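You operate a simulated robot arm through the tools that you are given. There is no shell and no other tool. Be economical: measure what you need, move in short steps, check, and stop when the job is done.

You run a simulated robot arm. Do the job below in one go: nothing can be reset, and whatever is moved stays where it is left.

Task
Air the misted window till the glass clears, then shut and lock it.
Fine: panes wide open; leave the extractor alone.

It is judged by the outcome, as a careful person would: the job done as asked, and still so three seconds after it is handed in. It fails if anything else is knocked over, pushed out of place, dropped, spilled or broken.

Robot
A 6-joint arm with a two-finger parallel gripper, fixed in place. Base frame: the origin is at the foot of the arm, x ahead of it, y to its left, z up; the work surface is at about z = 0.815. Units: m, degrees, N and s.
With the tool pointing down near the work surface it reaches from about 0.36 to 0.82 m from the base axis. Its first joint turns from -166.0 to 166.0 degrees. Payload 3.91 kg.
The tool frame sits at the grasp point between the pads (the TCP): z along the fingers, y along the line on which they close. The tips reach 0.03 m beyond it. Largest opening 0.11 m; finger width 0.02, thickness 0.01; the body of the gripper, 0.048 by 0.112 m, starts 0.055 m behind the TCP.
Orientation is that of the tool frame in the base frame, as [roll, pitch, yaw] about the fixed x, y, z axes, in that order (R = Rz(yaw) Ry(pitch) Rx(roll)). With the fingers straight down and closing along the base's y, the tool's x points along the base's -x, its y along +y and its z along -z.

Tools
- The arm moves only by the tool nudge_tool. Its argument "rows" is a list of rows, each a list of 7 numbers: the gripper command, from -1 (shut) to 1 (fully open), values between in proportion, then the shift along the tool's x, y, z in m, then the turn, a rotation vector about the tool's x, y, z in degrees. In form: [[fingers, tx, ty, tz, wx, wy, wz], ...]. A call has 1 to 8 rows; each row shifts and turns the commanded pose from where the row before left it, along the tool's axes as they then stand. Each row takes 0.2 s and may step no farther than 0.05 m and 8.6 degrees from the row before; otherwise, or with a gripper value out of range, the whole call is refused. Where a pose cannot be reached the arm comes as near as it can. A force on the tool above 40 N (or 10 N above the force at the start of the call, whichever is more), or a blocked arm, ends the call early, and 0.2 s more pass. The fingers move at their own pace (about 0.045 m/s each) and stop on an object; they squeeze with about 41 N. The grip force told is the motor's: it shows also when the fingers shut on nothing. Time passes only in rows, and 0.2 s behind the last, so rows that do not move let the fingers close. The reply holds the time, the measured pose of the TCP, the force on the tool along the base axes, the opening and the grip force, in the units named above and with some noise, with the torque about the TCP (base axes, N m) and any sound that the robot's microphone picked up.
- Cameras (640 x 400 px; columns grow to the right, rows downward): "scene" is fixed at [0.3928, 0.5045, 1.8929]; the picture's right is [-0.99, -0.12, 0.00], its down [-0.06, 0.48, -0.88] and it looks along [0.11, -0.87, -0.48] (base axes); focal length 333 px, centre (320, 200). "wrist" rides on the gripper at [0.077, 0.007, -0.115] in the tool frame; the picture's right is [-0.09, 1.00, 0.00], its down [-0.80, -0.07, -0.59] and it looks along [-0.59, -0.05, 0.80] (tool axes); focal length 270 px, centre (320, 200). There is no depth. A picture from a camera that has moved, and an enlarged one, comes with that camera's place and axes in the base frame and with its lens. The place of the scene camera against the robot may be out by one fixed shift of up to 0.018 m in any direction.
- get_image(camera): a new picture of that camera. No time passes.
- move_column(by): slides the trunk up (or, below 0, down) by that many m; the arm rides with it, the base frame stays. It gives what a move gives, with no picture.
- zoom(camera, box): a new picture of the part [left, top, right, bottom] of that camera's present view, enlarged. No time passes.
- hand_in(): hands the job in; it is judged then, once.

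Work in short steps. Places have to be worked out from the pictures, the camera data and where the tool is seen: move nearer, look again, correct. Check each grasp and each placing, and mend what went wrong. You have 120 turns and 68 pictures in all, those below and enlarged ones among them. Open the gripper and draw the arm clear of the work before you hand the job in, unless the task says otherwise; then end with one line.

The tools are called by a JSON object that holds its "name" and its "arguments". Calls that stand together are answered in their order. nudge_tool: Moves the arm, as the interface text tells. Its arguments: {"type":"object","properties":{"rows":{"type":"array","items":{"type":"array","items":{"type":"number"}}}},"required":["rows"]} The other tools are called the same way: move_column (by) slides the trunk up or down; get_image (camera) takes a picture; zoom (camera, box) takes an enlarged picture of a part of a camera's view; hand_in () hands the job in.

At the start:

```text
time: 0.0
tcp_pos: [0.2768, -0.2165, 1.5294]
orientation: [180.0, 0.0, -179.9]
ft_force: [0.3, 0.1, 0.3]
ft_torque: [0.04, 0.01, 0.01]
opening: 0.11
grip_force: 0.0
trunk travel left (down, up): [-0.575, 0.035]
```

scene: 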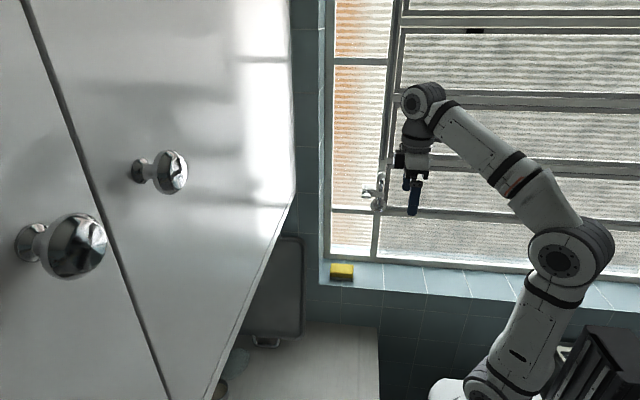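
wrist: 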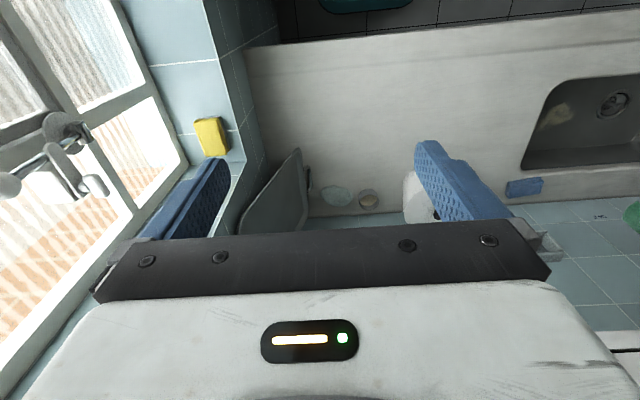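

The scene shows a louvred window with a lever mechanism at about pixel (375,190). I zoom in on it in both cameras.

{"name": "zoom", "arguments": {"camera": "scene", "box": [320, 100, 480, 300]}}

{"name": "zoom", "arguments": {"camera": "wrist", "box": [0, 60, 240, 240]}}

{"name": "zoom", "arguments": {"camera": "scene", "box": [320, 0, 640, 200]}}

```text
2.00 times, centred on (400, 200) of scene
camera zoom: at [0.3928, 0.5045, 1.8929], right [-0.99, -0.12, 0.0], down [-0.06, 0.48, -0.88], along [0.11, -0.87, -0.48], focal length 666 px, centre (160, 200)
```

zoom: 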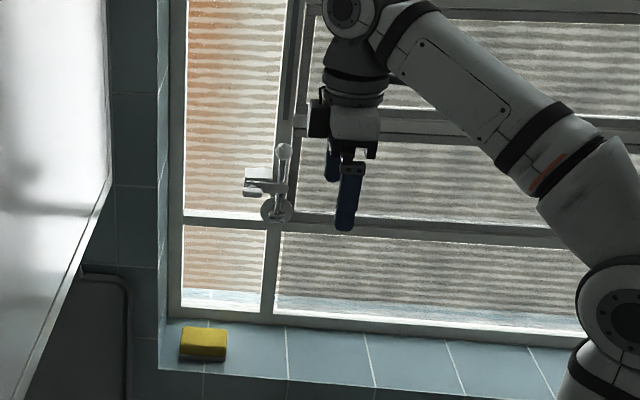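

```text
2.22 times, centred on (120, 150) of wrist
camera zoom: at [0.1993, -0.209, 1.6436], right [0.09, 1.0, 0.0], down [0.8, -0.07, 0.59], along [0.59, -0.05, -0.8], focal length 601 px, centre (764, 311)
```

zoom: 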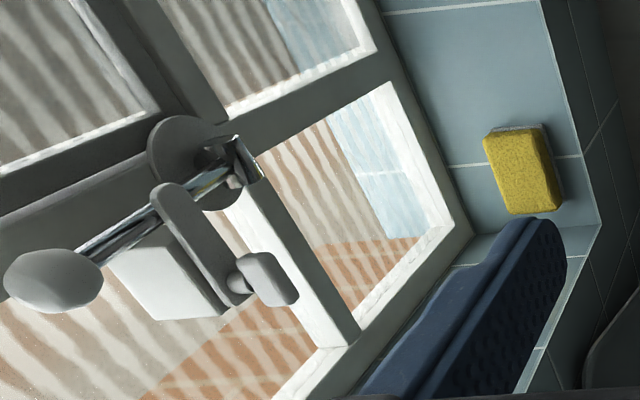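

```text
2.00 times, centred on (480, 100) of scene
camera zoom: at [0.3928, 0.5045, 1.8929], right [-0.99, -0.12, 0.0], down [-0.06, 0.48, -0.88], along [0.11, -0.87, -0.48], focal length 666 px, centre (0, 400)
```

zoom: 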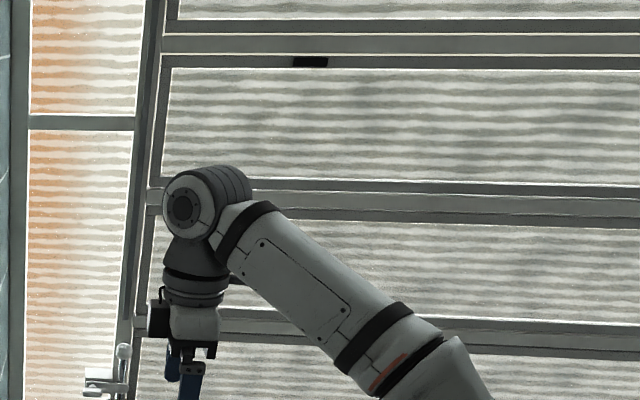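

The lever works out like this: ball knob near (0.316, -0.535, 1.425), pivot disc near (0.313, -0.58, 1.29), with a plate and small button beside the rod. I turn the wrist so I can approach the window horizontally with the camera above the tool.

{"name": "nudge_tool", "arguments": {"rows": [[1, 0, 0, 0, 0, 0, -8.5], [1, 0, 0, 0, 0, 0, -8.5], [1, 0, 0, 0, 0, 0, -8.5], [1, 0, 0, 0, 0, 0, -8.5], [1, 0, 0, 0, 0, 0, -8.5], [1, 0, 0, 0, 0, 0, -8.5], [1, 0, 0, 0, 0, 0, -8.5], [1, 0, 0, 0, 0, 0, -8.5]]}}

```text
time: 1.8
tcp_pos: [0.2757, -0.2167, 1.5293]
orientation: [-180.0, 0.0, -111.9]
ft_force: [0.4, -0.4, 0.5]
ft_torque: [0.01, 0.0, 0.01]
opening: 0.1106
grip_force: 0.1
trunk travel left (down, up): [-0.575, 0.035]
```

Rotation is fine. I finish the yaw and start tilting the fingers toward the window.

{"name": "nudge_tool", "arguments": {"rows": [[1, 0, 0, 0, 0, 0, -8], [1, 0, 0, 0, 0, 0, -8], [1, 0, 0, 0, 0, 0, -6], [1, 0, 0, 0, 0, 8.5, 0], [1, 0, 0, 0, 0, 8.5, 0], [1, 0, 0, 0, 0, 8.5, 0], [1, 0, 0, 0, 0, 8.5, 0], [1, 0, 0, 0, 0, 8.5, 0]]}}

{"name": "get_image", "arguments": {"camera": "wrist"}}

{"name": "get_image", "arguments": {"camera": "scene"}}

```text
time: 3.6
tcp_pos: [0.2759, -0.2168, 1.529]
orientation: [-180.0, -42.7, -89.9]
ft_force: [0.1, 0.4, 0.0]
ft_torque: [0.0, 0.0, 0.08]
opening: 0.11
grip_force: 0.1
trunk travel left (down, up): [-0.575, 0.035]
```

```text
62 pictures are left
camera wrist: at [0.2692, -0.195, 1.6654], right [-1.0, 0.06, -0.06], down [0.07, 0.99, -0.11], along [0.05, -0.11, -0.99], focal length 270 px, centre (320, 200)
```

wrist: 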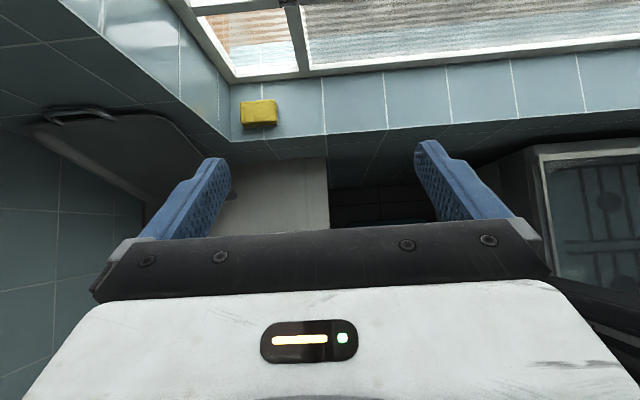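

```text
61 pictures are left
```

scene: 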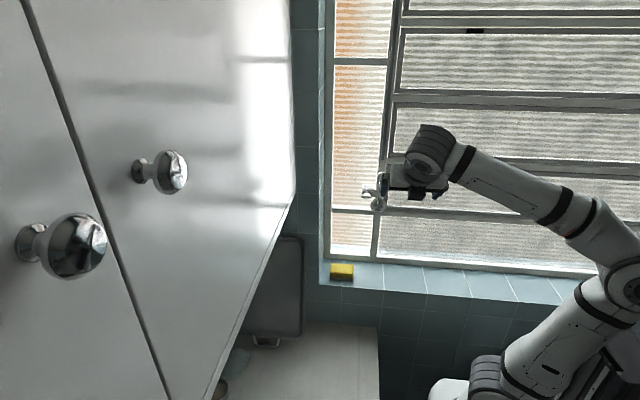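

Tilting works well; I continue to horizontal so the camera faces the window.

{"name": "nudge_tool", "arguments": {"rows": [[1, 0, 0, 0, 0, 8.5, 0], [1, 0, 0, 0, 0, 8.5, 0], [1, 0, 0, 0, 0, 8.5, 0], [1, 0, 0, 0, 0, 8.5, 0], [1, 0, 0, 0, 0, 8.5, 0], [1, 0, 0, 0, 0, 5, 0]]}}

{"name": "get_image", "arguments": {"camera": "wrist"}}

```text
time: 5.0
tcp_pos: [0.2757, -0.2146, 1.5288]
orientation: [-15.5, -90.0, 105.4]
ft_force: [0.7, -0.2, 0.1]
ft_torque: [0.03, -0.02, -0.01]
opening: 0.1101
grip_force: 0.0
trunk travel left (down, up): [-0.575, 0.035]
```

```text
60 pictures are left
camera wrist: at [0.2694, -0.1007, 1.6056], right [-1.0, 0.0, -0.09], down [0.07, 0.59, -0.8], along [0.05, -0.81, -0.59], focal length 270 px, centre (320, 200)
```

wrist: 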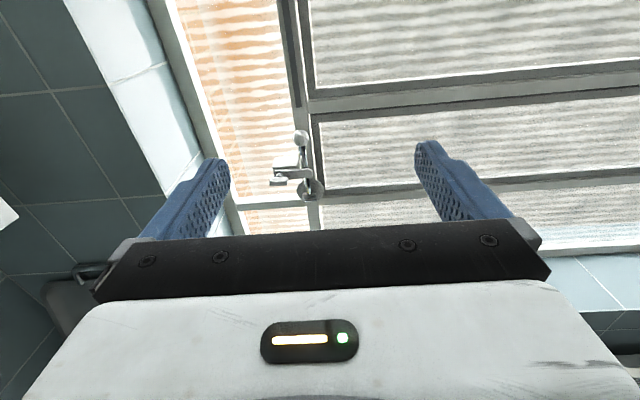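

Now the camera faces the window. I zoom in on the lever and on the louvres.

{"name": "zoom", "arguments": {"camera": "wrist", "box": [250, 115, 350, 215]}}

{"name": "zoom", "arguments": {"camera": "wrist", "box": [260, 0, 460, 125]}}

```text
4.00 times, centred on (300, 165) of wrist
camera zoom: at [0.2694, -0.1007, 1.6056], right [-1.0, 0.0, -0.09], down [0.07, 0.59, -0.8], along [0.05, -0.81, -0.59], focal length 1081 px, centre (400, 340)
```

zoom: 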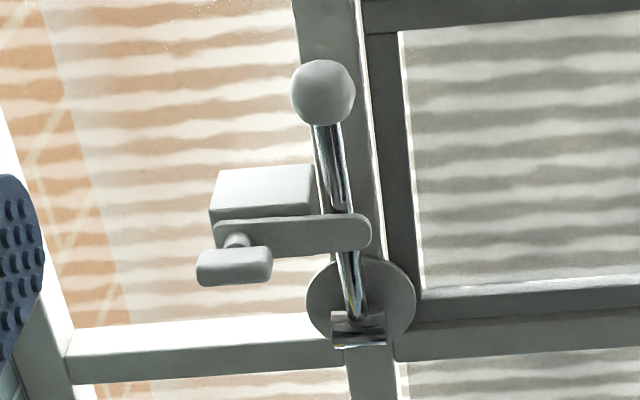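

```text
3.20 times, centred on (360, 62) of wrist
camera zoom: at [0.2694, -0.1007, 1.6056], right [-1.0, 0.0, -0.09], down [0.07, 0.59, -0.8], along [0.05, -0.81, -0.59], focal length 865 px, centre (192, 640)
```

zoom: 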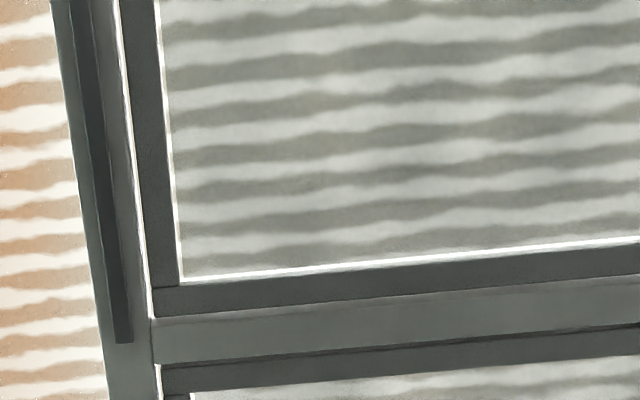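

The bar in front of the lever looks like a swing latch, turned by the small paddle at its left end near (0.365, -0.514, 1.353), and it holds the lever. I move nearer to it and look again, stopping short of contact.

{"name": "nudge_tool", "arguments": {"rows": [[1, -0.0293, -0.0148, 0.0308, 0, 0, 0], [1, -0.0293, -0.0148, 0.0308, 0, 0, 0], [1, -0.0293, -0.0148, 0.0308, 0, 0, 0], [1, -0.0293, -0.0148, 0.0308, 0, 0, 0], [1, -0.0293, -0.0148, 0.0308, 0, 0, 0], [1, -0.0293, -0.0148, 0.0308, 0, 0, 0]]}}

{"name": "get_image", "arguments": {"camera": "wrist"}}

{"name": "get_image", "arguments": {"camera": "scene"}}

```text
time: 6.4
tcp_pos: [0.3671, -0.4022, 1.3524]
orientation: [136.0, -89.8, -46.0]
ft_force: [0.2, 1.1, -0.8]
ft_torque: [-0.04, 0.0, 0.0]
opening: 0.1102
grip_force: 0.0
trunk travel left (down, up): [-0.575, 0.035]
```

```text
57 pictures are left
camera wrist: at [0.3602, -0.2873, 1.4287], right [-1.0, 0.0, -0.09], down [0.07, 0.6, -0.8], along [0.05, -0.8, -0.59], focal length 270 px, centre (320, 200)
```

wrist: 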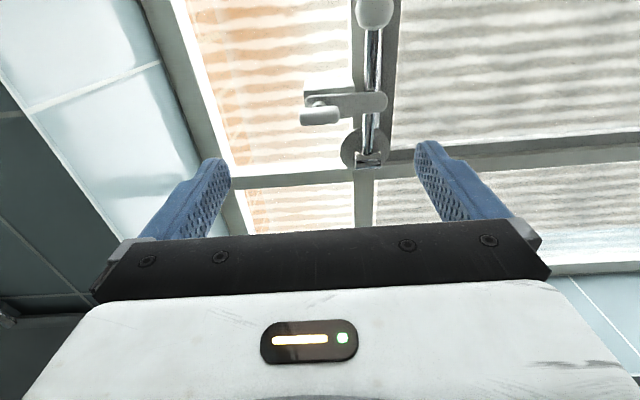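

```text
56 pictures are left
```

scene: 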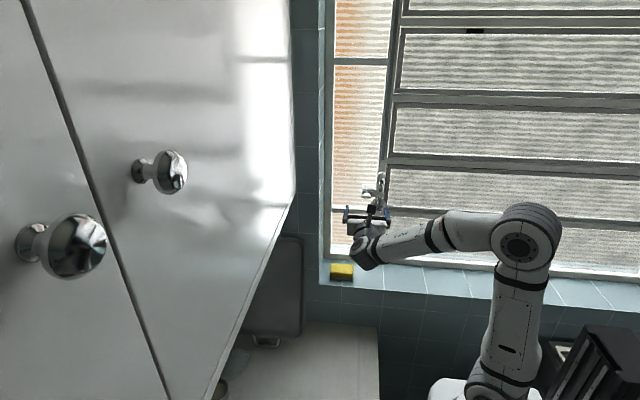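

{"name": "zoom", "arguments": {"camera": "wrist", "box": [280, 60, 420, 180]}}

{"name": "zoom", "arguments": {"camera": "scene", "box": [340, 160, 420, 260]}}

```text
3.33 times, centred on (350, 120) of wrist
camera zoom: at [0.3602, -0.2873, 1.4287], right [-1.0, 0.0, -0.09], down [0.07, 0.6, -0.8], along [0.05, -0.8, -0.59], focal length 901 px, centre (220, 467)
```

zoom: 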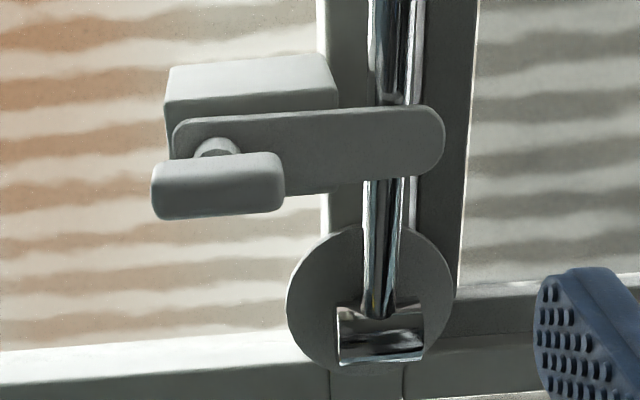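

```text
4.00 times, centred on (380, 210) of scene
camera zoom: at [0.3928, 0.5045, 1.8929], right [-0.99, -0.12, 0.0], down [-0.06, 0.48, -0.88], along [0.11, -0.87, -0.48], focal length 1332 px, centre (80, 160)
```

zoom: 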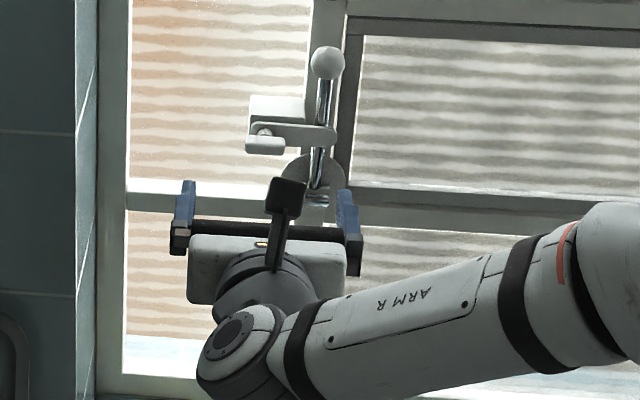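

The thumb-turn's pivot sits at the paddle's centre, about (0.367, -0.517, 1.349), and I'm aligned with it. I advance with a part-open grip.

{"name": "nudge_tool", "arguments": {"rows": [[0.2, -0.002, 0, 0.02, 0, 0, 0], [0.2, 0, 0, 0.03, 0, 0, 0], [0.2, 0, 0, 0.02, 0, 0, 0], [0.2, 0, 0, 0.015, 0, 0, 0], [0.2, 0, 0, 0.006, 0, 0, 0]]}}

{"name": "get_image", "arguments": {"camera": "wrist"}}

```text
time: 7.6
tcp_pos: [0.3657, -0.4914, 1.3524]
orientation: [-20.1, -90.0, 110.0]
ft_force: [0.6, 0.5, -0.3]
ft_torque: [0.01, 0.01, 0.0]
opening: 0.0659
grip_force: 0.1
trunk travel left (down, up): [-0.575, 0.035]
```

```text
53 pictures are left
camera wrist: at [0.3584, -0.3767, 1.4284], right [-1.0, 0.0, -0.09], down [0.07, 0.59, -0.8], along [0.05, -0.8, -0.59], focal length 270 px, centre (320, 200)
```

wrist: 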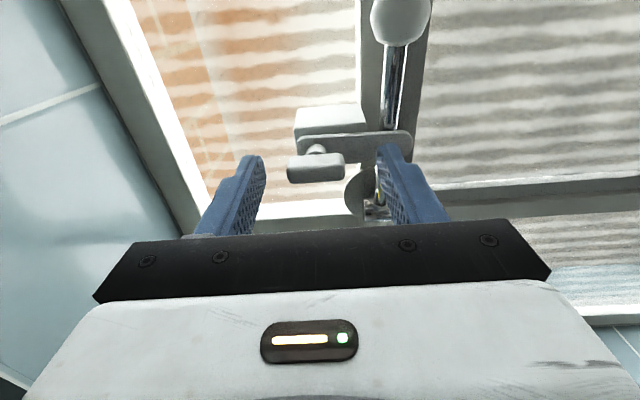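

The paddle sits between the tips. I make a small correction, a little deeper, and close.

{"name": "nudge_tool", "arguments": {"rows": [[0.2, -0.003, -0.0015, 0.004, 0, 0, 0], [-0.2, 0, 0, 0, 0, 0, 0], [-0.5, 0, 0, 0, 0, 0, 0], [-0.6, 0, 0, 0, 0, 0, 0], [-0.6, 0, 0, 0, 0, 0, 0]]}}

{"name": "zoom", "arguments": {"camera": "wrist", "box": [220, 80, 420, 220]}}

```text
time: 8.8
tcp_pos: [0.3678, -0.4967, 1.3492]
orientation: [44.5, -89.9, 45.6]
ft_force: [4.1, -1.2, 2.8]
ft_torque: [-0.14, -0.04, 0.23]
opening: 0.0339
grip_force: 45.7
trunk travel left (down, up): [-0.575, 0.035]
```

```text
2.86 times, centred on (320, 150) of wrist
camera zoom: at [0.3609, -0.3807, 1.4256], right [-1.0, 0.0, -0.09], down [0.07, 0.59, -0.8], along [0.05, -0.8, -0.59], focal length 772 px, centre (320, 343)
```

zoom: 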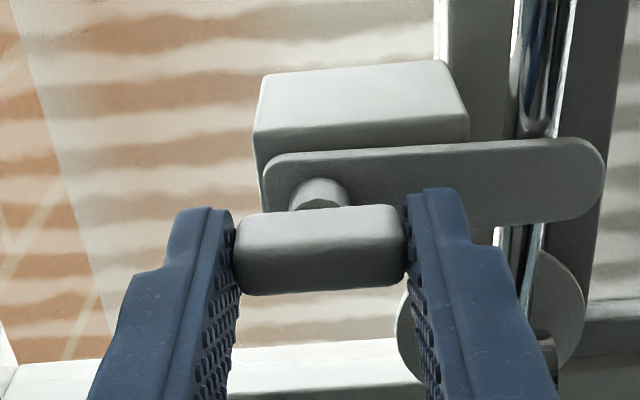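

Firm grip on the paddle (0.034 m). I try a small clockwise turn, which swings the bar tip down, and check the torque.

{"name": "nudge_tool", "arguments": {"rows": [[-0.6, 0, 0, 0, 0, 0, 4], [-0.6, 0, 0, 0, 0, 0, 4], [-0.6, 0, 0, 0, 0, 0, 4]]}}

{"name": "zoom", "arguments": {"camera": "wrist", "box": [220, 80, 420, 220]}}

```text
time: 9.6
tcp_pos: [0.3684, -0.4963, 1.3489]
orientation: [-89.8, -78.0, 179.7]
ft_force: [6.1, -2.5, 8.5]
ft_torque: [0.69, 0.02, 0.43]
opening: 0.0337
grip_force: 44.6
trunk travel left (down, up): [-0.575, 0.035]
```

```text
2.86 times, centred on (320, 150) of wrist
camera zoom: at [0.3451, -0.3807, 1.4224], right [-0.96, 0.0, -0.29], down [0.24, 0.59, -0.77], along [0.18, -0.8, -0.57], focal length 772 px, centre (320, 343)
```

zoom: 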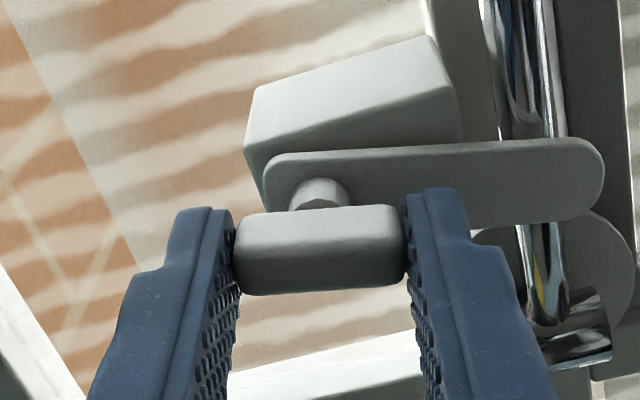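

The bar follows the paddle freely. I continue the turn.

{"name": "nudge_tool", "arguments": {"rows": [[-0.6, 0, 0, 0, 0, 0, 8], [-0.6, 0, 0, 0, 0, 0, 8], [-0.6, 0, 0, 0, 0, 0, 8], [-0.6, 0, 0, 0, 0, 0, 8]]}}

{"name": "zoom", "arguments": {"camera": "wrist", "box": [220, 80, 420, 220]}}

```text
time: 10.6
tcp_pos: [0.369, -0.4956, 1.3491]
orientation: [-89.9, -46.0, 179.8]
ft_force: [7.6, -1.7, 11.2]
ft_torque: [0.16, -0.03, 0.12]
opening: 0.0342
grip_force: 45.2
trunk travel left (down, up): [-0.575, 0.035]
```

```text
2.86 times, centred on (320, 150) of wrist
camera zoom: at [0.3097, -0.3807, 1.3992], right [-0.65, 0.0, -0.76], down [0.61, 0.59, -0.53], along [0.45, -0.8, -0.39], focal length 772 px, centre (320, 343)
```

zoom: 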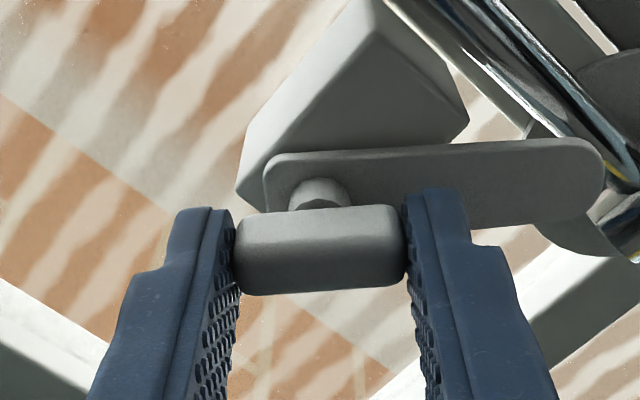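

Turned about 44°; I carry on to about 90°, watching for a stop.

{"name": "nudge_tool", "arguments": {"rows": [[-0.6, 0, 0, 0, 0, 0, 8], [-0.6, 0, 0, 0, 0, 0, 8], [-0.6, 0, 0, 0, 0, 0, 8], [-0.6, 0, 0, 0, 0, 0, 8], [-0.6, 0, 0, 0, 0, 0, 7], [-0.6, 0, 0, 0, 0, 0, 6]]}}

{"name": "get_image", "arguments": {"camera": "wrist"}}

```text
time: 12.0
tcp_pos: [0.3689, -0.4954, 1.3496]
orientation: [-89.9, -0.9, 180.0]
ft_force: [14.7, -5.6, 22.4]
ft_torque: [-0.3, 0.0, -0.76]
opening: 0.0337
grip_force: 44.9
trunk travel left (down, up): [-0.575, 0.035]
```

```text
49 pictures are left
camera wrist: at [0.2912, -0.3808, 1.3434], right [0.07, 0.0, -1.0], down [0.8, 0.6, 0.06], along [0.59, -0.8, 0.04], focal length 270 px, centre (320, 200)
```

wrist: 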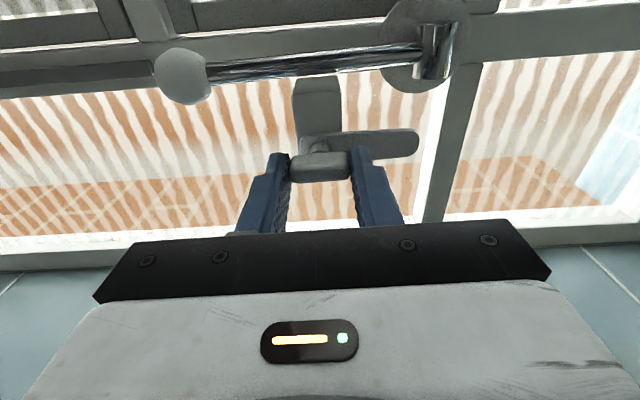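

The latch bar now hangs vertical and the lever is free. I release, back away and turn the tool upright again.

{"name": "nudge_tool", "arguments": {"rows": [[0.3, 0, 0, 0, 0, 0, 0], [0.3, 0, 0, 0, 0, 0, 0], [0.3, 0, 0, -0.04, 0, 0, 0], [0.3, 0, 0, -0.045, 0, 0, 0], [0.3, 0, 0, -0.03, 0, 0, -8.5], [0.3, 0, 0, 0, 0, 0, -8.5], [0.3, 0, 0, 0, 0, 0, -8.5], [0.3, 0, 0, 0, 0, 0, -8.5]]}}

{"name": "nudge_tool", "arguments": {"rows": [[0.3, 0, 0, 0, 0, 0, -8.5], [0.3, 0, 0, 0, 0, 0, -8.5], [0.3, 0, 0, 0, 0, 0, -8.5], [0.3, 0, 0, 0, 0, 0, -8.5], [0.3, 0, 0, 0, 0, 0, -8.5], [0.3, 0, 0, 0, 0, 0, -8.5], [0.3, 0, 0, 0, 0, 0, -4]]}}

{"name": "get_image", "arguments": {"camera": "wrist"}}

```text
time: 13.8
tcp_pos: [0.3667, -0.3815, 1.3504]
orientation: [-90.1, -35.2, -180.0]
ft_force: [0.1, -0.3, -0.1]
ft_torque: [0.02, 0.02, 0.01]
opening: 0.0712
grip_force: 0.0
trunk travel left (down, up): [-0.575, 0.035]
```

```text
time: 15.4
tcp_pos: [0.367, -0.3816, 1.348]
orientation: [88.9, -89.9, 1.0]
ft_force: [0.5, -0.9, -0.4]
ft_torque: [0.01, 0.02, -0.02]
opening: 0.0716
grip_force: 0.2
trunk travel left (down, up): [-0.575, 0.035]
```

```text
48 pictures are left
camera wrist: at [0.3602, -0.2663, 1.4255], right [-1.0, 0.0, -0.09], down [0.07, 0.59, -0.8], along [0.05, -0.8, -0.59], focal length 270 px, centre (320, 200)
```

wrist: 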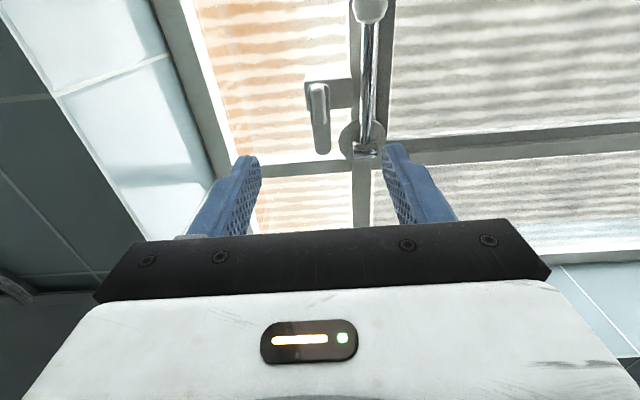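

The latch hangs down, clear of the lever. My refined estimate puts the ball at (0.319, -0.534, 1.419), so I move in front of it.

{"name": "nudge_tool", "arguments": {"rows": [[0.15, 0.03, 0.02, 0, 0, 0, 0], [0.15, 0.03, 0.02, 0, 0, 0, 0], [0.15, 0.011, 0.008, 0.03, 0, 0, 0], [0.15, 0, 0, 0.04, 0, 0, 0]]}}

{"name": "get_image", "arguments": {"camera": "wrist"}}

```text
time: 16.4
tcp_pos: [0.3181, -0.4531, 1.4187]
orientation: [142.2, -90.0, -52.2]
ft_force: [-0.4, 0.4, -0.8]
ft_torque: [0.0, 0.0, 0.0]
opening: 0.0632
grip_force: 0.1
trunk travel left (down, up): [-0.575, 0.035]
```

```text
47 pictures are left
camera wrist: at [0.3117, -0.3384, 1.4958], right [-1.0, 0.0, -0.09], down [0.07, 0.6, -0.8], along [0.05, -0.8, -0.59], focal length 270 px, centre (320, 200)
```

wrist: 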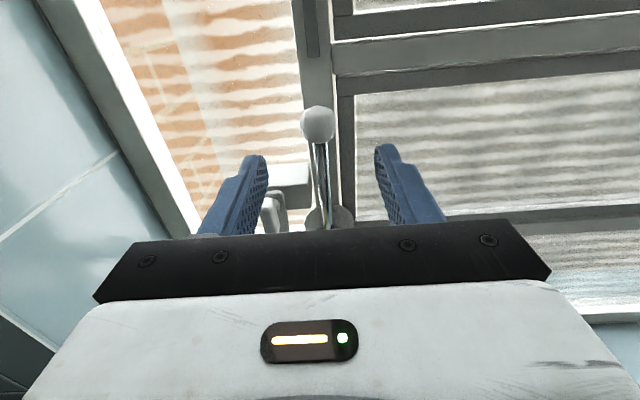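

The ball is centred at about (0.319, -0.534, 1.421). I advance and close on it.

{"name": "nudge_tool", "arguments": {"rows": [[0.15, 0.002, -0.001, 0.03, 0, 0, 0], [0.15, 0, 0, 0.025, 0, 0, 0], [0.15, 0, 0, 0.018, 0, 0, 0], [-0.2, 0, 0, 0, 0, 0, 0], [-0.6, 0, 0, 0, 0, 0, 0], [-0.7, 0, 0, 0, 0, 0, 0]]}}

{"name": "get_image", "arguments": {"camera": "wrist"}}

```text
time: 17.8
tcp_pos: [0.3197, -0.5257, 1.4219]
orientation: [-2.4, -90.0, 92.4]
ft_force: [0.0, -1.7, 1.3]
ft_torque: [-0.19, 0.0, -0.04]
opening: 0.0279
grip_force: 34.7
trunk travel left (down, up): [-0.575, 0.035]
```

```text
46 pictures are left
camera wrist: at [0.313, -0.4105, 1.4977], right [-1.0, 0.0, -0.09], down [0.07, 0.59, -0.8], along [0.05, -0.8, -0.59], focal length 270 px, centre (320, 200)
```

wrist: 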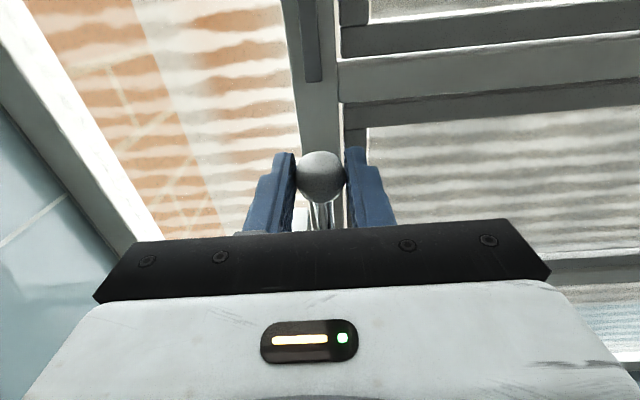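

Ball held firmly at 0.028. With the pivot near (-0.576, 1.268) in y, z and L≈0.159, I pull the ball out and down along its arc, a small test first.

{"name": "nudge_tool", "arguments": {"rows": [[-0.7, -0.0042, 0, -0.0132, 0, 0, 0], [-0.7, -0.0053, 0, -0.0128, 0, 0, 0]]}}

{"name": "get_image", "arguments": {"camera": "scene"}}

```text
time: 18.4
tcp_pos: [0.3202, -0.4991, 1.4126]
orientation: [-23.2, -89.9, 113.1]
ft_force: [1.6, -5.5, 12.3]
ft_torque: [-1.49, -0.02, 0.1]
opening: 0.0281
grip_force: 44.7
trunk travel left (down, up): [-0.575, 0.035]
```

```text
45 pictures are left
```

scene: 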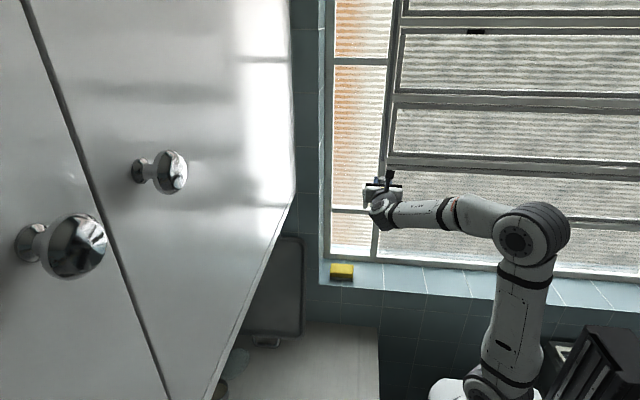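

The lever is moving with a modest load (12 N up). I continue along the arc.

{"name": "nudge_tool", "arguments": {"rows": [[-0.7, -0.0093, 0, -0.0171, 0, 0, 0], [-0.7, -0.0112, 0, -0.0158, 0, 0, 0], [-0.7, -0.0131, 0, -0.0143, 0, 0, 0], [-0.7, -0.0148, 0, -0.0126, 0, 0, 0]]}}

{"name": "get_image", "arguments": {"camera": "scene"}}

{"name": "get_image", "arguments": {"camera": "wrist"}}

```text
time: 19.4
tcp_pos: [0.3199, -0.4387, 1.3627]
orientation: [57.9, -89.9, 32.1]
ft_force: [4.1, -4.1, 7.9]
ft_torque: [-1.22, 0.1, 0.01]
opening: 0.0277
grip_force: 44.9
trunk travel left (down, up): [-0.575, 0.035]
```

```text
44 pictures are left
```

scene: 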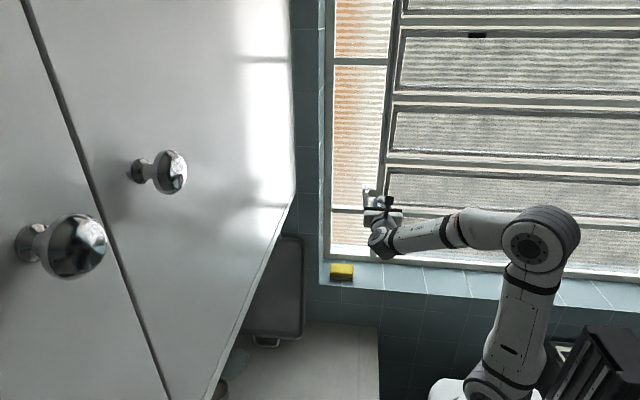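

```text
43 pictures are left
camera wrist: at [0.3131, -0.3227, 1.4392], right [-1.0, 0.0, -0.09], down [0.07, 0.59, -0.8], along [0.05, -0.8, -0.59], focal length 270 px, centre (320, 200)
```

wrist: 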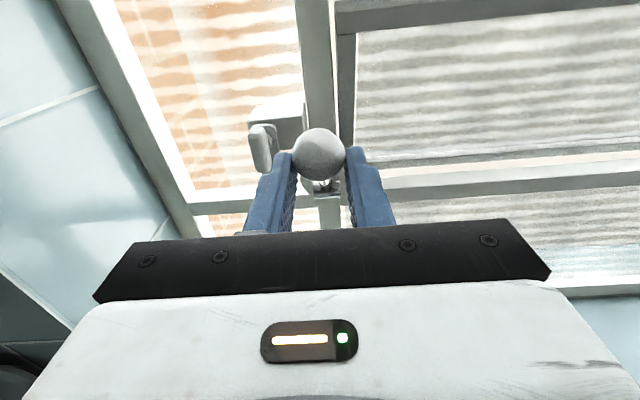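

The slats are tilting open. I continue to about 88°.

{"name": "nudge_tool", "arguments": {"rows": [[-0.7, -0.0162, 0, -0.0107, 0, 0, 0], [-0.7, -0.0174, 0, -0.0087, 0, 0, 0], [-0.7, -0.0183, 0, -0.0064, 0, 0, 0], [-0.7, -0.0189, 0, -0.0042, 0, 0, 0], [-0.7, -0.0194, 0, -0.0019, 0, 0, 0]]}}

{"name": "get_image", "arguments": {"camera": "scene"}}

{"name": "get_image", "arguments": {"camera": "wrist"}}

```text
time: 20.6
tcp_pos: [0.3207, -0.4062, 1.2728]
orientation: [143.5, -89.9, -53.5]
ft_force: [-0.1, -0.6, 0.7]
ft_torque: [0.0, 0.01, -0.01]
opening: 0.0163
grip_force: 0.0
trunk travel left (down, up): [-0.575, 0.035]
```

```text
42 pictures are left
```

scene: 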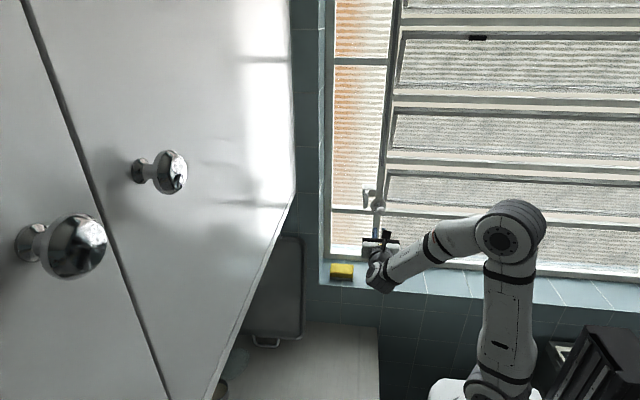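

```text
41 pictures are left
camera wrist: at [0.3132, -0.2907, 1.3487], right [-1.0, 0.0, -0.09], down [0.07, 0.6, -0.8], along [0.05, -0.8, -0.59], focal length 270 px, centre (320, 200)
```

wrist: 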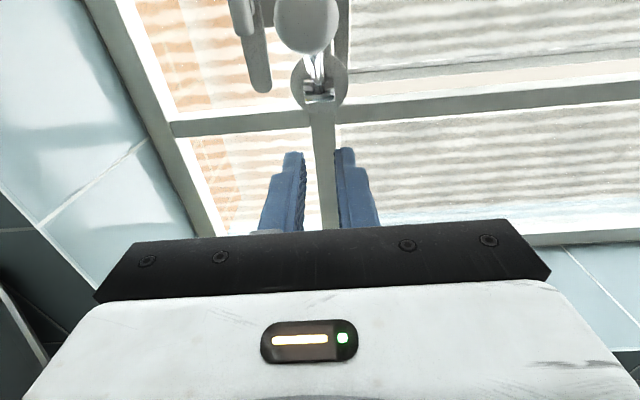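

The grip slipped off: the ball is above the fingers near z 1.34. I back off, raise to its height and look.

{"name": "nudge_tool", "arguments": {"rows": [[-0.3, 0, 0, -0.04, 0, 0, 0], [0.15, 0, 0, -0.04, 0, 0, 0], [0.15, 0.03, 0, 0, 0, 0, 0], [0.15, 0.037, 0, 0, 0, 0, 0]]}}

{"name": "get_image", "arguments": {"camera": "wrist"}}

```text
time: 21.6
tcp_pos: [0.3184, -0.3278, 1.3419]
orientation: [3.8, -90.0, 86.1]
ft_force: [-0.3, 0.2, 0.3]
ft_torque: [0.0, 0.01, -0.01]
opening: 0.0633
grip_force: 0.2
trunk travel left (down, up): [-0.575, 0.035]
```

```text
40 pictures are left
camera wrist: at [0.3121, -0.2115, 1.4185], right [-1.0, 0.0, -0.09], down [0.07, 0.59, -0.8], along [0.05, -0.8, -0.59], focal length 270 px, centre (320, 200)
```

wrist: 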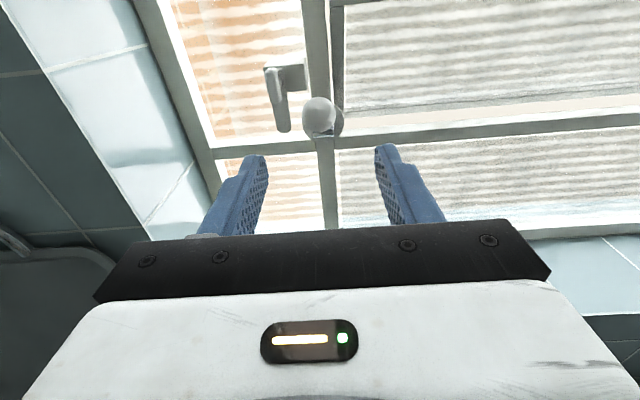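

The ball is at (0.319, -0.436, 1.3405), which is θ≈62°. I regrasp deeper, with the ball near the TCP, and watch the forces.

{"name": "nudge_tool", "arguments": {"rows": [[0.15, 0, 0, 0.04, 0, 0, 0], [0.15, -0.001, 0, 0.04, 0, 0, 0], [0.15, 0, 0, 0.026, 0, 0, 0], [-0.2, 0, 0, 0, 0, 0, 0], [-0.6, 0, 0, 0, 0, 0, 0], [-1, 0, 0, 0, 0, 0, 0]]}}

{"name": "nudge_tool", "arguments": {"rows": [[-1, -0.0085, 0, -0.0045, 0, 0, 0]]}}

```text
time: 23.0
tcp_pos: [0.3204, -0.4326, 1.3401]
orientation: [91.3, -90.0, -1.4]
ft_force: [-5.9, -0.7, -0.2]
ft_torque: [0.0, -0.02, -0.12]
opening: 0.0277
grip_force: 33.5
trunk travel left (down, up): [-0.575, 0.035]
```

```text
time: 23.4
tcp_pos: [0.3202, -0.4291, 1.3308]
orientation: [-45.6, -89.9, 135.7]
ft_force: [-2.2, -8.9, 7.3]
ft_torque: [-1.29, -0.01, -0.03]
opening: 0.0278
grip_force: 45.1
trunk travel left (down, up): [-0.575, 0.035]
```

It keeps moving with a light load. I proceed in two smaller steps.

{"name": "nudge_tool", "arguments": {"rows": [[-1, -0.009, 0, -0.0036, 0, 0, 0], [-1, -0.0092, 0, -0.0029, 0, 0, 0]]}}

```text
time: 24.0
tcp_pos: [0.3198, -0.4223, 1.3128]
orientation: [2.2, -90.0, 87.9]
ft_force: [3.5, -5.5, 9.1]
ft_torque: [-1.32, 0.0, 0.0]
opening: 0.0281
grip_force: 44.7
trunk travel left (down, up): [-0.575, 0.035]
```

{"name": "nudge_tool", "arguments": {"rows": [[-1, -0.0092, 0, -0.0023, 0, 0, 0], [-1, -0.0094, 0, -0.0018, 0, 0, 0], [-1, -0.0095, 0, -0.0013, 0, 0, 0]]}}

{"name": "get_image", "arguments": {"camera": "wrist"}}

```text
time: 24.7
tcp_pos: [0.3191, -0.4192, 1.2987]
orientation: [-27.7, -89.1, 117.8]
ft_force: [-1.1, -4.5, 11.7]
ft_torque: [0.92, 0.22, 0.06]
opening: 0.0274
grip_force: 44.4
trunk travel left (down, up): [-0.575, 0.035]
stopped in row 3: the force on the tool passed its limit at 48 N (the readings are from after the stop); the commanded pose is now the measured one
```

```text
39 pictures are left
camera wrist: at [0.3124, -0.3027, 1.3735], right [-1.0, 0.0, -0.1], down [0.08, 0.58, -0.81], along [0.06, -0.81, -0.58], focal length 270 px, centre (320, 200)
```

wrist: 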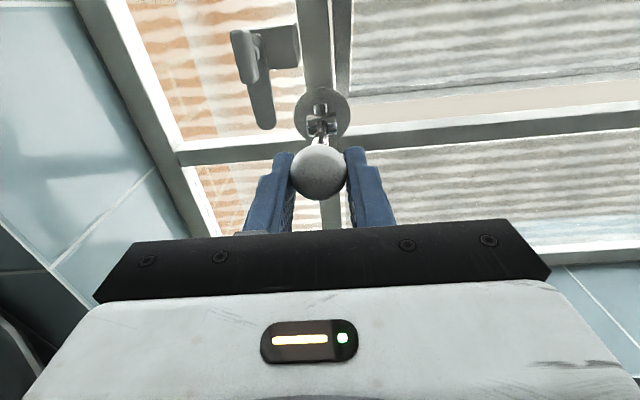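

Force hit 48 N around θ≈79° with the ball still held. I look at how far the panes have opened.

{"name": "zoom", "arguments": {"camera": "scene", "box": [320, 0, 640, 200]}}

{"name": "zoom", "arguments": {"camera": "wrist", "box": [240, 0, 400, 160]}}

```text
2.00 times, centred on (480, 100) of scene
camera zoom: at [0.3928, 0.5045, 1.8929], right [-0.99, -0.12, 0.0], down [-0.06, 0.48, -0.88], along [0.11, -0.87, -0.48], focal length 666 px, centre (0, 400)
```

zoom: 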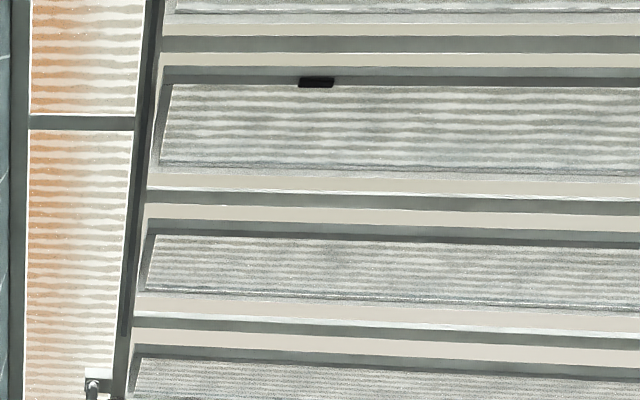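

```text
2.50 times, centred on (320, 80) of wrist
camera zoom: at [0.3124, -0.3027, 1.3735], right [-1.0, 0.0, -0.1], down [0.08, 0.58, -0.81], along [0.06, -0.81, -0.58], focal length 676 px, centre (320, 500)
```

zoom: 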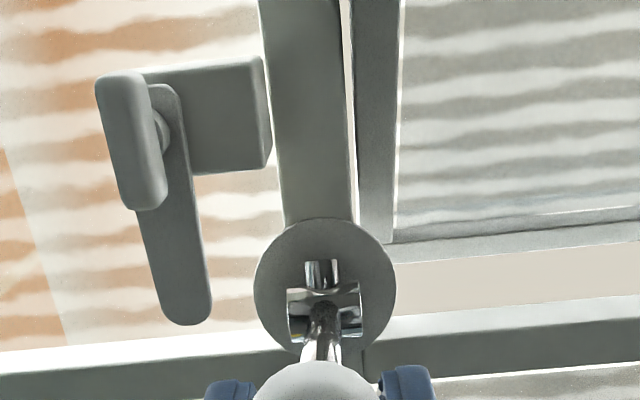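

Panes are tilted well out, but it may not be the end of travel. I probe further down gently to tell a stop from a snag.

{"name": "nudge_tool", "arguments": {"rows": [[-1, 0, 0, 0, 0, 0, 0], [-1, -0.004, 0, -0.0005, 0, 0, 0], [-1, -0.004, 0, -0.0005, 0, 0, 0], [-1, -0.004, 0, -0.0003, 0, 0, 0]]}}

```text
time: 25.7
tcp_pos: [0.3201, -0.4166, 1.28]
orientation: [-26.2, -89.8, 116.3]
ft_force: [-0.2, -0.3, 0.4]
ft_torque: [0.02, -0.01, -0.01]
opening: 0.0001
grip_force: 37.8
trunk travel left (down, up): [-0.575, 0.035]
```

The grip slipped again. I look at where the ball stayed.

{"name": "get_image", "arguments": {"camera": "wrist"}}

```text
36 pictures are left
camera wrist: at [0.3134, -0.3016, 1.3568], right [-1.0, 0.0, -0.09], down [0.07, 0.59, -0.8], along [0.05, -0.81, -0.59], focal length 270 px, centre (320, 200)
```

wrist: 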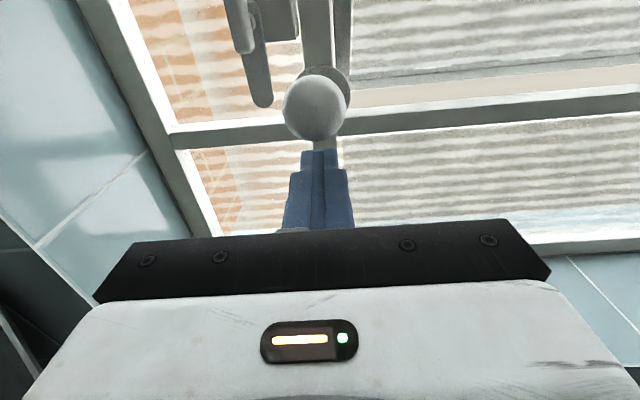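

The ball stays near z≈1.318, θ≈72°. Gripping seems to limit the pull, so I'll press the ball down from above with closed fingers to find the true stop.

{"name": "nudge_tool", "arguments": {"rows": [[-1, 0, 0, -0.035, 0, 0, 0], [-1, 0, 0, -0.03, 0, 0, 0], [-1, 0.04, 0, 0, 0, 0, 0], [-1, 0.04, 0, 0, 0, 0, 0], [-1, 0, 0, 0.035, 0, 0, 0], [-1, 0, 0, 0.035, 0, 0, 0]]}}

{"name": "get_image", "arguments": {"camera": "wrist"}}

```text
time: 27.1
tcp_pos: [0.32, -0.4234, 1.3643]
orientation: [-23.2, -89.4, 113.3]
ft_force: [0.1, 0.6, 0.2]
ft_torque: [-0.03, 0.0, -0.03]
opening: 0.0
grip_force: 37.7
trunk travel left (down, up): [-0.575, 0.035]
```

```text
35 pictures are left
camera wrist: at [0.3124, -0.3077, 1.4388], right [-1.0, 0.0, -0.09], down [0.07, 0.59, -0.81], along [0.06, -0.81, -0.58], focal length 270 px, centre (320, 200)
```

wrist: 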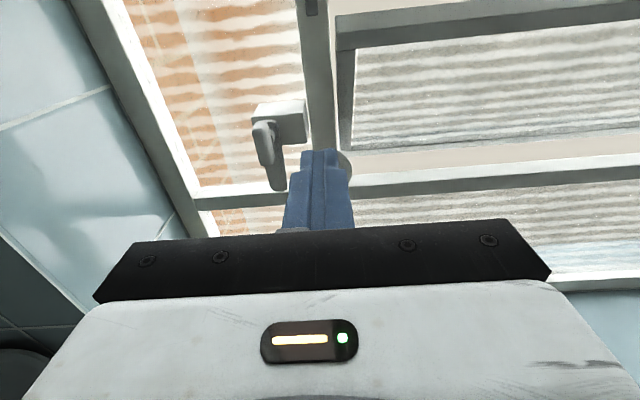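

The fingers are above the ball. I press down in small steps.

{"name": "nudge_tool", "arguments": {"rows": [[-1, -0.012, 0, 0, 0, 0, 0], [-1, -0.008, 0, 0, 0, 0, 0], [-1, -0.006, 0, 0, 0, 0, 0], [-1, -0.006, 0, 0, 0, 0, 0], [-1, -0.006, 0, 0, 0, 0, 0]]}}

```text
time: 28.3
tcp_pos: [0.3203, -0.4212, 1.3299]
orientation: [-26.0, -88.9, 116.1]
ft_force: [2.1, -3.9, 22.6]
ft_torque: [0.05, -0.04, -0.03]
opening: 0.0
grip_force: 37.9
trunk travel left (down, up): [-0.575, 0.035]
```

{"name": "nudge_tool", "arguments": {"rows": [[-1, -0.004, 0, 0, 0, 0, 0], [-1, -0.004, 0, 0, 0, 0, 0], [-1, -0.004, 0, 0, 0, 0, 0]]}}

```text
time: 28.7
tcp_pos: [0.3191, -0.4208, 1.3313]
orientation: [-24.0, -88.3, 114.1]
ft_force: [-0.5, 1.4, 15.4]
ft_torque: [0.05, 0.0, -0.04]
opening: 0.0003
grip_force: 37.6
trunk travel left (down, up): [-0.575, 0.035]
stopped in row 2: the force on the tool passed its limit at 44 N (the readings are from after the stop); the commanded pose is now the measured one
```

The force climbs sharply at the same place (θ≈77°), so that's the end stop. I back off and check that the panes stay and how the glass looks.

{"name": "nudge_tool", "arguments": {"rows": [[-1, 0.02, 0, 0, 0, 0, 0], [-1, 0.02, 0, -0.02, 0, 0, 0], [-1, 0, 0, -0.05, 0, 0, 0], [0.2, 0, 0, -0.02, 0, 0, 0]]}}

{"name": "get_image", "arguments": {"camera": "wrist"}}

{"name": "zoom", "arguments": {"camera": "scene", "box": [320, 0, 640, 200]}}

```text
time: 29.7
tcp_pos: [0.3194, -0.3306, 1.3669]
orientation: [-25.0, -88.7, 115.1]
ft_force: [0.0, 0.2, 0.3]
ft_torque: [0.0, -0.02, 0.0]
opening: 0.0325
grip_force: 0.1
trunk travel left (down, up): [-0.575, 0.035]
```

```text
34 pictures are left
camera wrist: at [0.3117, -0.2143, 1.4408], right [-1.0, 0.0, -0.1], down [0.08, 0.58, -0.81], along [0.06, -0.82, -0.58], focal length 270 px, centre (320, 200)
```

wrist: 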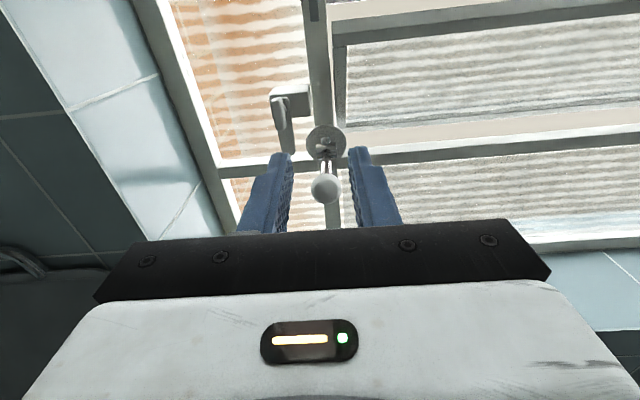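

```text
2.00 times, centred on (480, 100) of scene
camera zoom: at [0.3928, 0.5045, 1.8929], right [-0.99, -0.12, 0.0], down [-0.06, 0.48, -0.88], along [0.11, -0.87, -0.48], focal length 666 px, centre (0, 400)
```

zoom: 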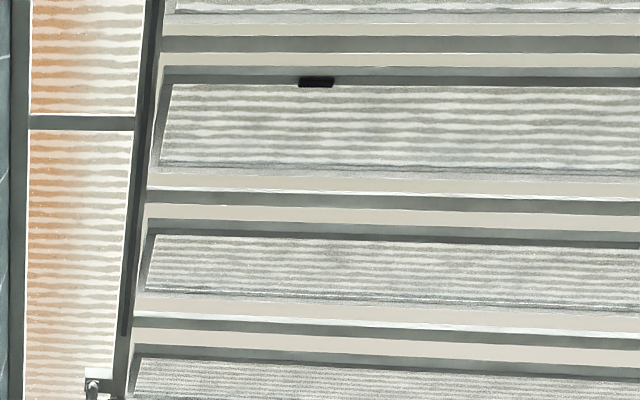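

The lever stays at its stop (θ≈77°), panes wide open. I now wait for the glass to clear and then compare pictures.

{"name": "nudge_tool", "arguments": {"rows": [[0.2, 0, 0, 0, 0, 0, 0], [0.2, 0, 0, 0, 0, 0, 0], [0.2, 0, 0, 0, 0, 0, 0], [0.2, 0, 0, 0, 0, 0, 0], [0.2, 0, 0, 0, 0, 0, 0], [0.2, 0, 0, 0, 0, 0, 0], [0.2, 0, 0, 0, 0, 0, 0], [0.2, 0, 0, 0, 0, 0, 0]]}}

{"name": "nudge_tool", "arguments": {"rows": [[0.2, 0, 0, 0, 0, 0, 0], [0.2, 0, 0, 0, 0, 0, 0], [0.2, 0, 0, 0, 0, 0, 0], [0.2, 0, 0, 0, 0, 0, 0], [0.2, 0, 0, 0, 0, 0, 0], [0.2, 0, 0, 0, 0, 0, 0], [0.2, 0, 0, 0, 0, 0, 0], [0.2, 0, 0, 0, 0, 0, 0]]}}

{"name": "nudge_tool", "arguments": {"rows": [[0.2, 0, 0, 0, 0, 0, 0], [0.2, 0, 0, 0, 0, 0, 0], [0.2, 0, 0, 0, 0, 0, 0], [0.2, 0, 0, 0, 0, 0, 0], [0.2, 0, 0, 0, 0, 0, 0], [0.2, 0, 0, 0, 0, 0, 0], [0.2, 0, 0, 0, 0, 0, 0], [0.2, 0, 0, 0, 0, 0, 0]]}}

{"name": "nudge_tool", "arguments": {"rows": [[0.2, 0, 0, 0, 0, 0, 0], [0.2, 0, 0, 0, 0, 0, 0], [0.2, 0, 0, 0, 0, 0, 0], [0.2, 0, 0, 0, 0, 0, 0], [0.2, 0, 0, 0, 0, 0, 0], [0.2, 0, 0, 0, 0, 0, 0], [0.2, 0, 0, 0, 0, 0, 0], [0.2, 0, 0, 0, 0, 0, 0]]}}

{"name": "zoom", "arguments": {"camera": "scene", "box": [320, 0, 640, 200]}}

```text
time: 31.5
tcp_pos: [0.3188, -0.3312, 1.3667]
orientation: [-24.0, -88.6, 114.2]
ft_force: [-0.4, -0.2, 0.6]
ft_torque: [0.01, -0.01, -0.03]
opening: 0.0657
grip_force: 0.2
trunk travel left (down, up): [-0.575, 0.035]
```

```text
time: 33.3
tcp_pos: [0.3205, -0.3308, 1.3674]
orientation: [-24.0, -88.7, 114.2]
ft_force: [-0.6, 1.5, -0.3]
ft_torque: [-0.02, 0.0, 0.01]
opening: 0.066
grip_force: 0.1
trunk travel left (down, up): [-0.575, 0.035]
```

```text
time: 35.1
tcp_pos: [0.3193, -0.3308, 1.3672]
orientation: [-24.1, -88.7, 114.2]
ft_force: [0.1, 0.3, -0.6]
ft_torque: [0.0, 0.0, -0.01]
opening: 0.066
grip_force: 0.0
trunk travel left (down, up): [-0.575, 0.035]
```

```text
time: 36.9
tcp_pos: [0.3189, -0.3324, 1.3671]
orientation: [-24.0, -88.8, 114.2]
ft_force: [0.0, -0.3, -0.7]
ft_torque: [-0.01, -0.05, 0.02]
opening: 0.0661
grip_force: 0.1
trunk travel left (down, up): [-0.575, 0.035]
```

```text
2.00 times, centred on (480, 100) of scene
camera zoom: at [0.3928, 0.5045, 1.8929], right [-0.99, -0.12, 0.0], down [-0.06, 0.48, -0.88], along [0.11, -0.87, -0.48], focal length 666 px, centre (0, 400)
```

zoom: 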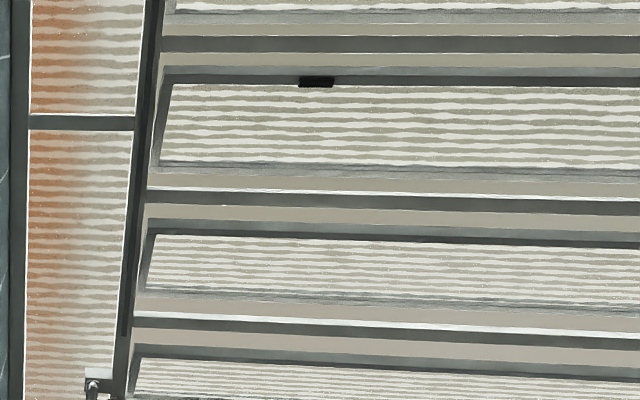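

The stripes behind the glass are sharper and more contrasted, so the mist is lifting. I keep waiting.

{"name": "nudge_tool", "arguments": {"rows": [[0.2, 0, 0, 0, 0, 0, 0], [0.2, 0, 0, 0, 0, 0, 0], [0.2, 0, 0, 0, 0, 0, 0], [0.2, 0, 0, 0, 0, 0, 0], [0.2, 0, 0, 0, 0, 0, 0], [0.2, 0, 0, 0, 0, 0, 0], [0.2, 0, 0, 0, 0, 0, 0], [0.2, 0, 0, 0, 0, 0, 0]]}}

{"name": "nudge_tool", "arguments": {"rows": [[0.2, 0, 0, 0, 0, 0, 0], [0.2, 0, 0, 0, 0, 0, 0], [0.2, 0, 0, 0, 0, 0, 0], [0.2, 0, 0, 0, 0, 0, 0], [0.2, 0, 0, 0, 0, 0, 0], [0.2, 0, 0, 0, 0, 0, 0], [0.2, 0, 0, 0, 0, 0, 0], [0.2, 0, 0, 0, 0, 0, 0]]}}

{"name": "nudge_tool", "arguments": {"rows": [[0.2, 0, 0, 0, 0, 0, 0], [0.2, 0, 0, 0, 0, 0, 0], [0.2, 0, 0, 0, 0, 0, 0], [0.2, 0, 0, 0, 0, 0, 0], [0.2, 0, 0, 0, 0, 0, 0], [0.2, 0, 0, 0, 0, 0, 0], [0.2, 0, 0, 0, 0, 0, 0], [0.2, 0, 0, 0, 0, 0, 0]]}}

{"name": "nudge_tool", "arguments": {"rows": [[0.2, 0, 0, 0, 0, 0, 0], [0.2, 0, 0, 0, 0, 0, 0], [0.2, 0, 0, 0, 0, 0, 0], [0.2, 0, 0, 0, 0, 0, 0], [0.2, 0, 0, 0, 0, 0, 0], [0.2, 0, 0, 0, 0, 0, 0], [0.2, 0, 0, 0, 0, 0, 0], [0.2, 0, 0, 0, 0, 0, 0]]}}

{"name": "zoom", "arguments": {"camera": "scene", "box": [320, 0, 640, 200]}}

```text
time: 38.7
tcp_pos: [0.3193, -0.3311, 1.3666]
orientation: [-24.2, -88.8, 114.3]
ft_force: [0.4, 0.1, 0.1]
ft_torque: [0.0, -0.03, -0.02]
opening: 0.0661
grip_force: 0.0
trunk travel left (down, up): [-0.575, 0.035]
```

```text
time: 40.5
tcp_pos: [0.32, -0.3323, 1.3664]
orientation: [-24.1, -88.8, 114.3]
ft_force: [0.0, -0.3, -0.1]
ft_torque: [-0.04, -0.01, 0.01]
opening: 0.0659
grip_force: 0.1
trunk travel left (down, up): [-0.575, 0.035]
```

```text
time: 42.3
tcp_pos: [0.3194, -0.3319, 1.3676]
orientation: [-24.2, -88.7, 114.1]
ft_force: [0.2, -0.5, 0.6]
ft_torque: [-0.04, -0.02, -0.01]
opening: 0.066
grip_force: 0.0
trunk travel left (down, up): [-0.575, 0.035]
```

```text
time: 44.1
tcp_pos: [0.3207, -0.3321, 1.3677]
orientation: [-24.1, -88.7, 114.3]
ft_force: [1.0, 0.4, 0.2]
ft_torque: [0.01, 0.01, 0.04]
opening: 0.0657
grip_force: 0.0
trunk travel left (down, up): [-0.575, 0.035]
```

```text
2.00 times, centred on (480, 100) of scene
camera zoom: at [0.3928, 0.5045, 1.8929], right [-0.99, -0.12, 0.0], down [-0.06, 0.48, -0.88], along [0.11, -0.87, -0.48], focal length 666 px, centre (0, 400)
```

zoom: 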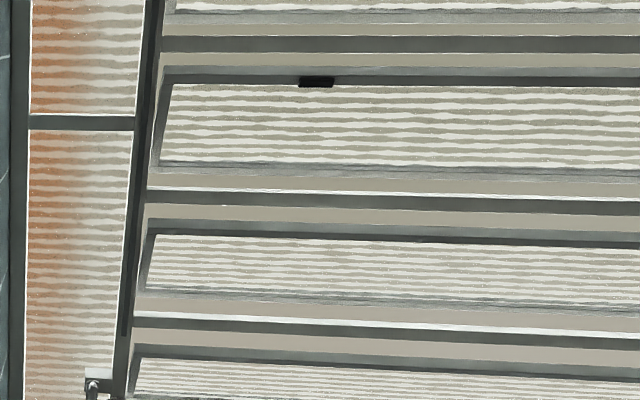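

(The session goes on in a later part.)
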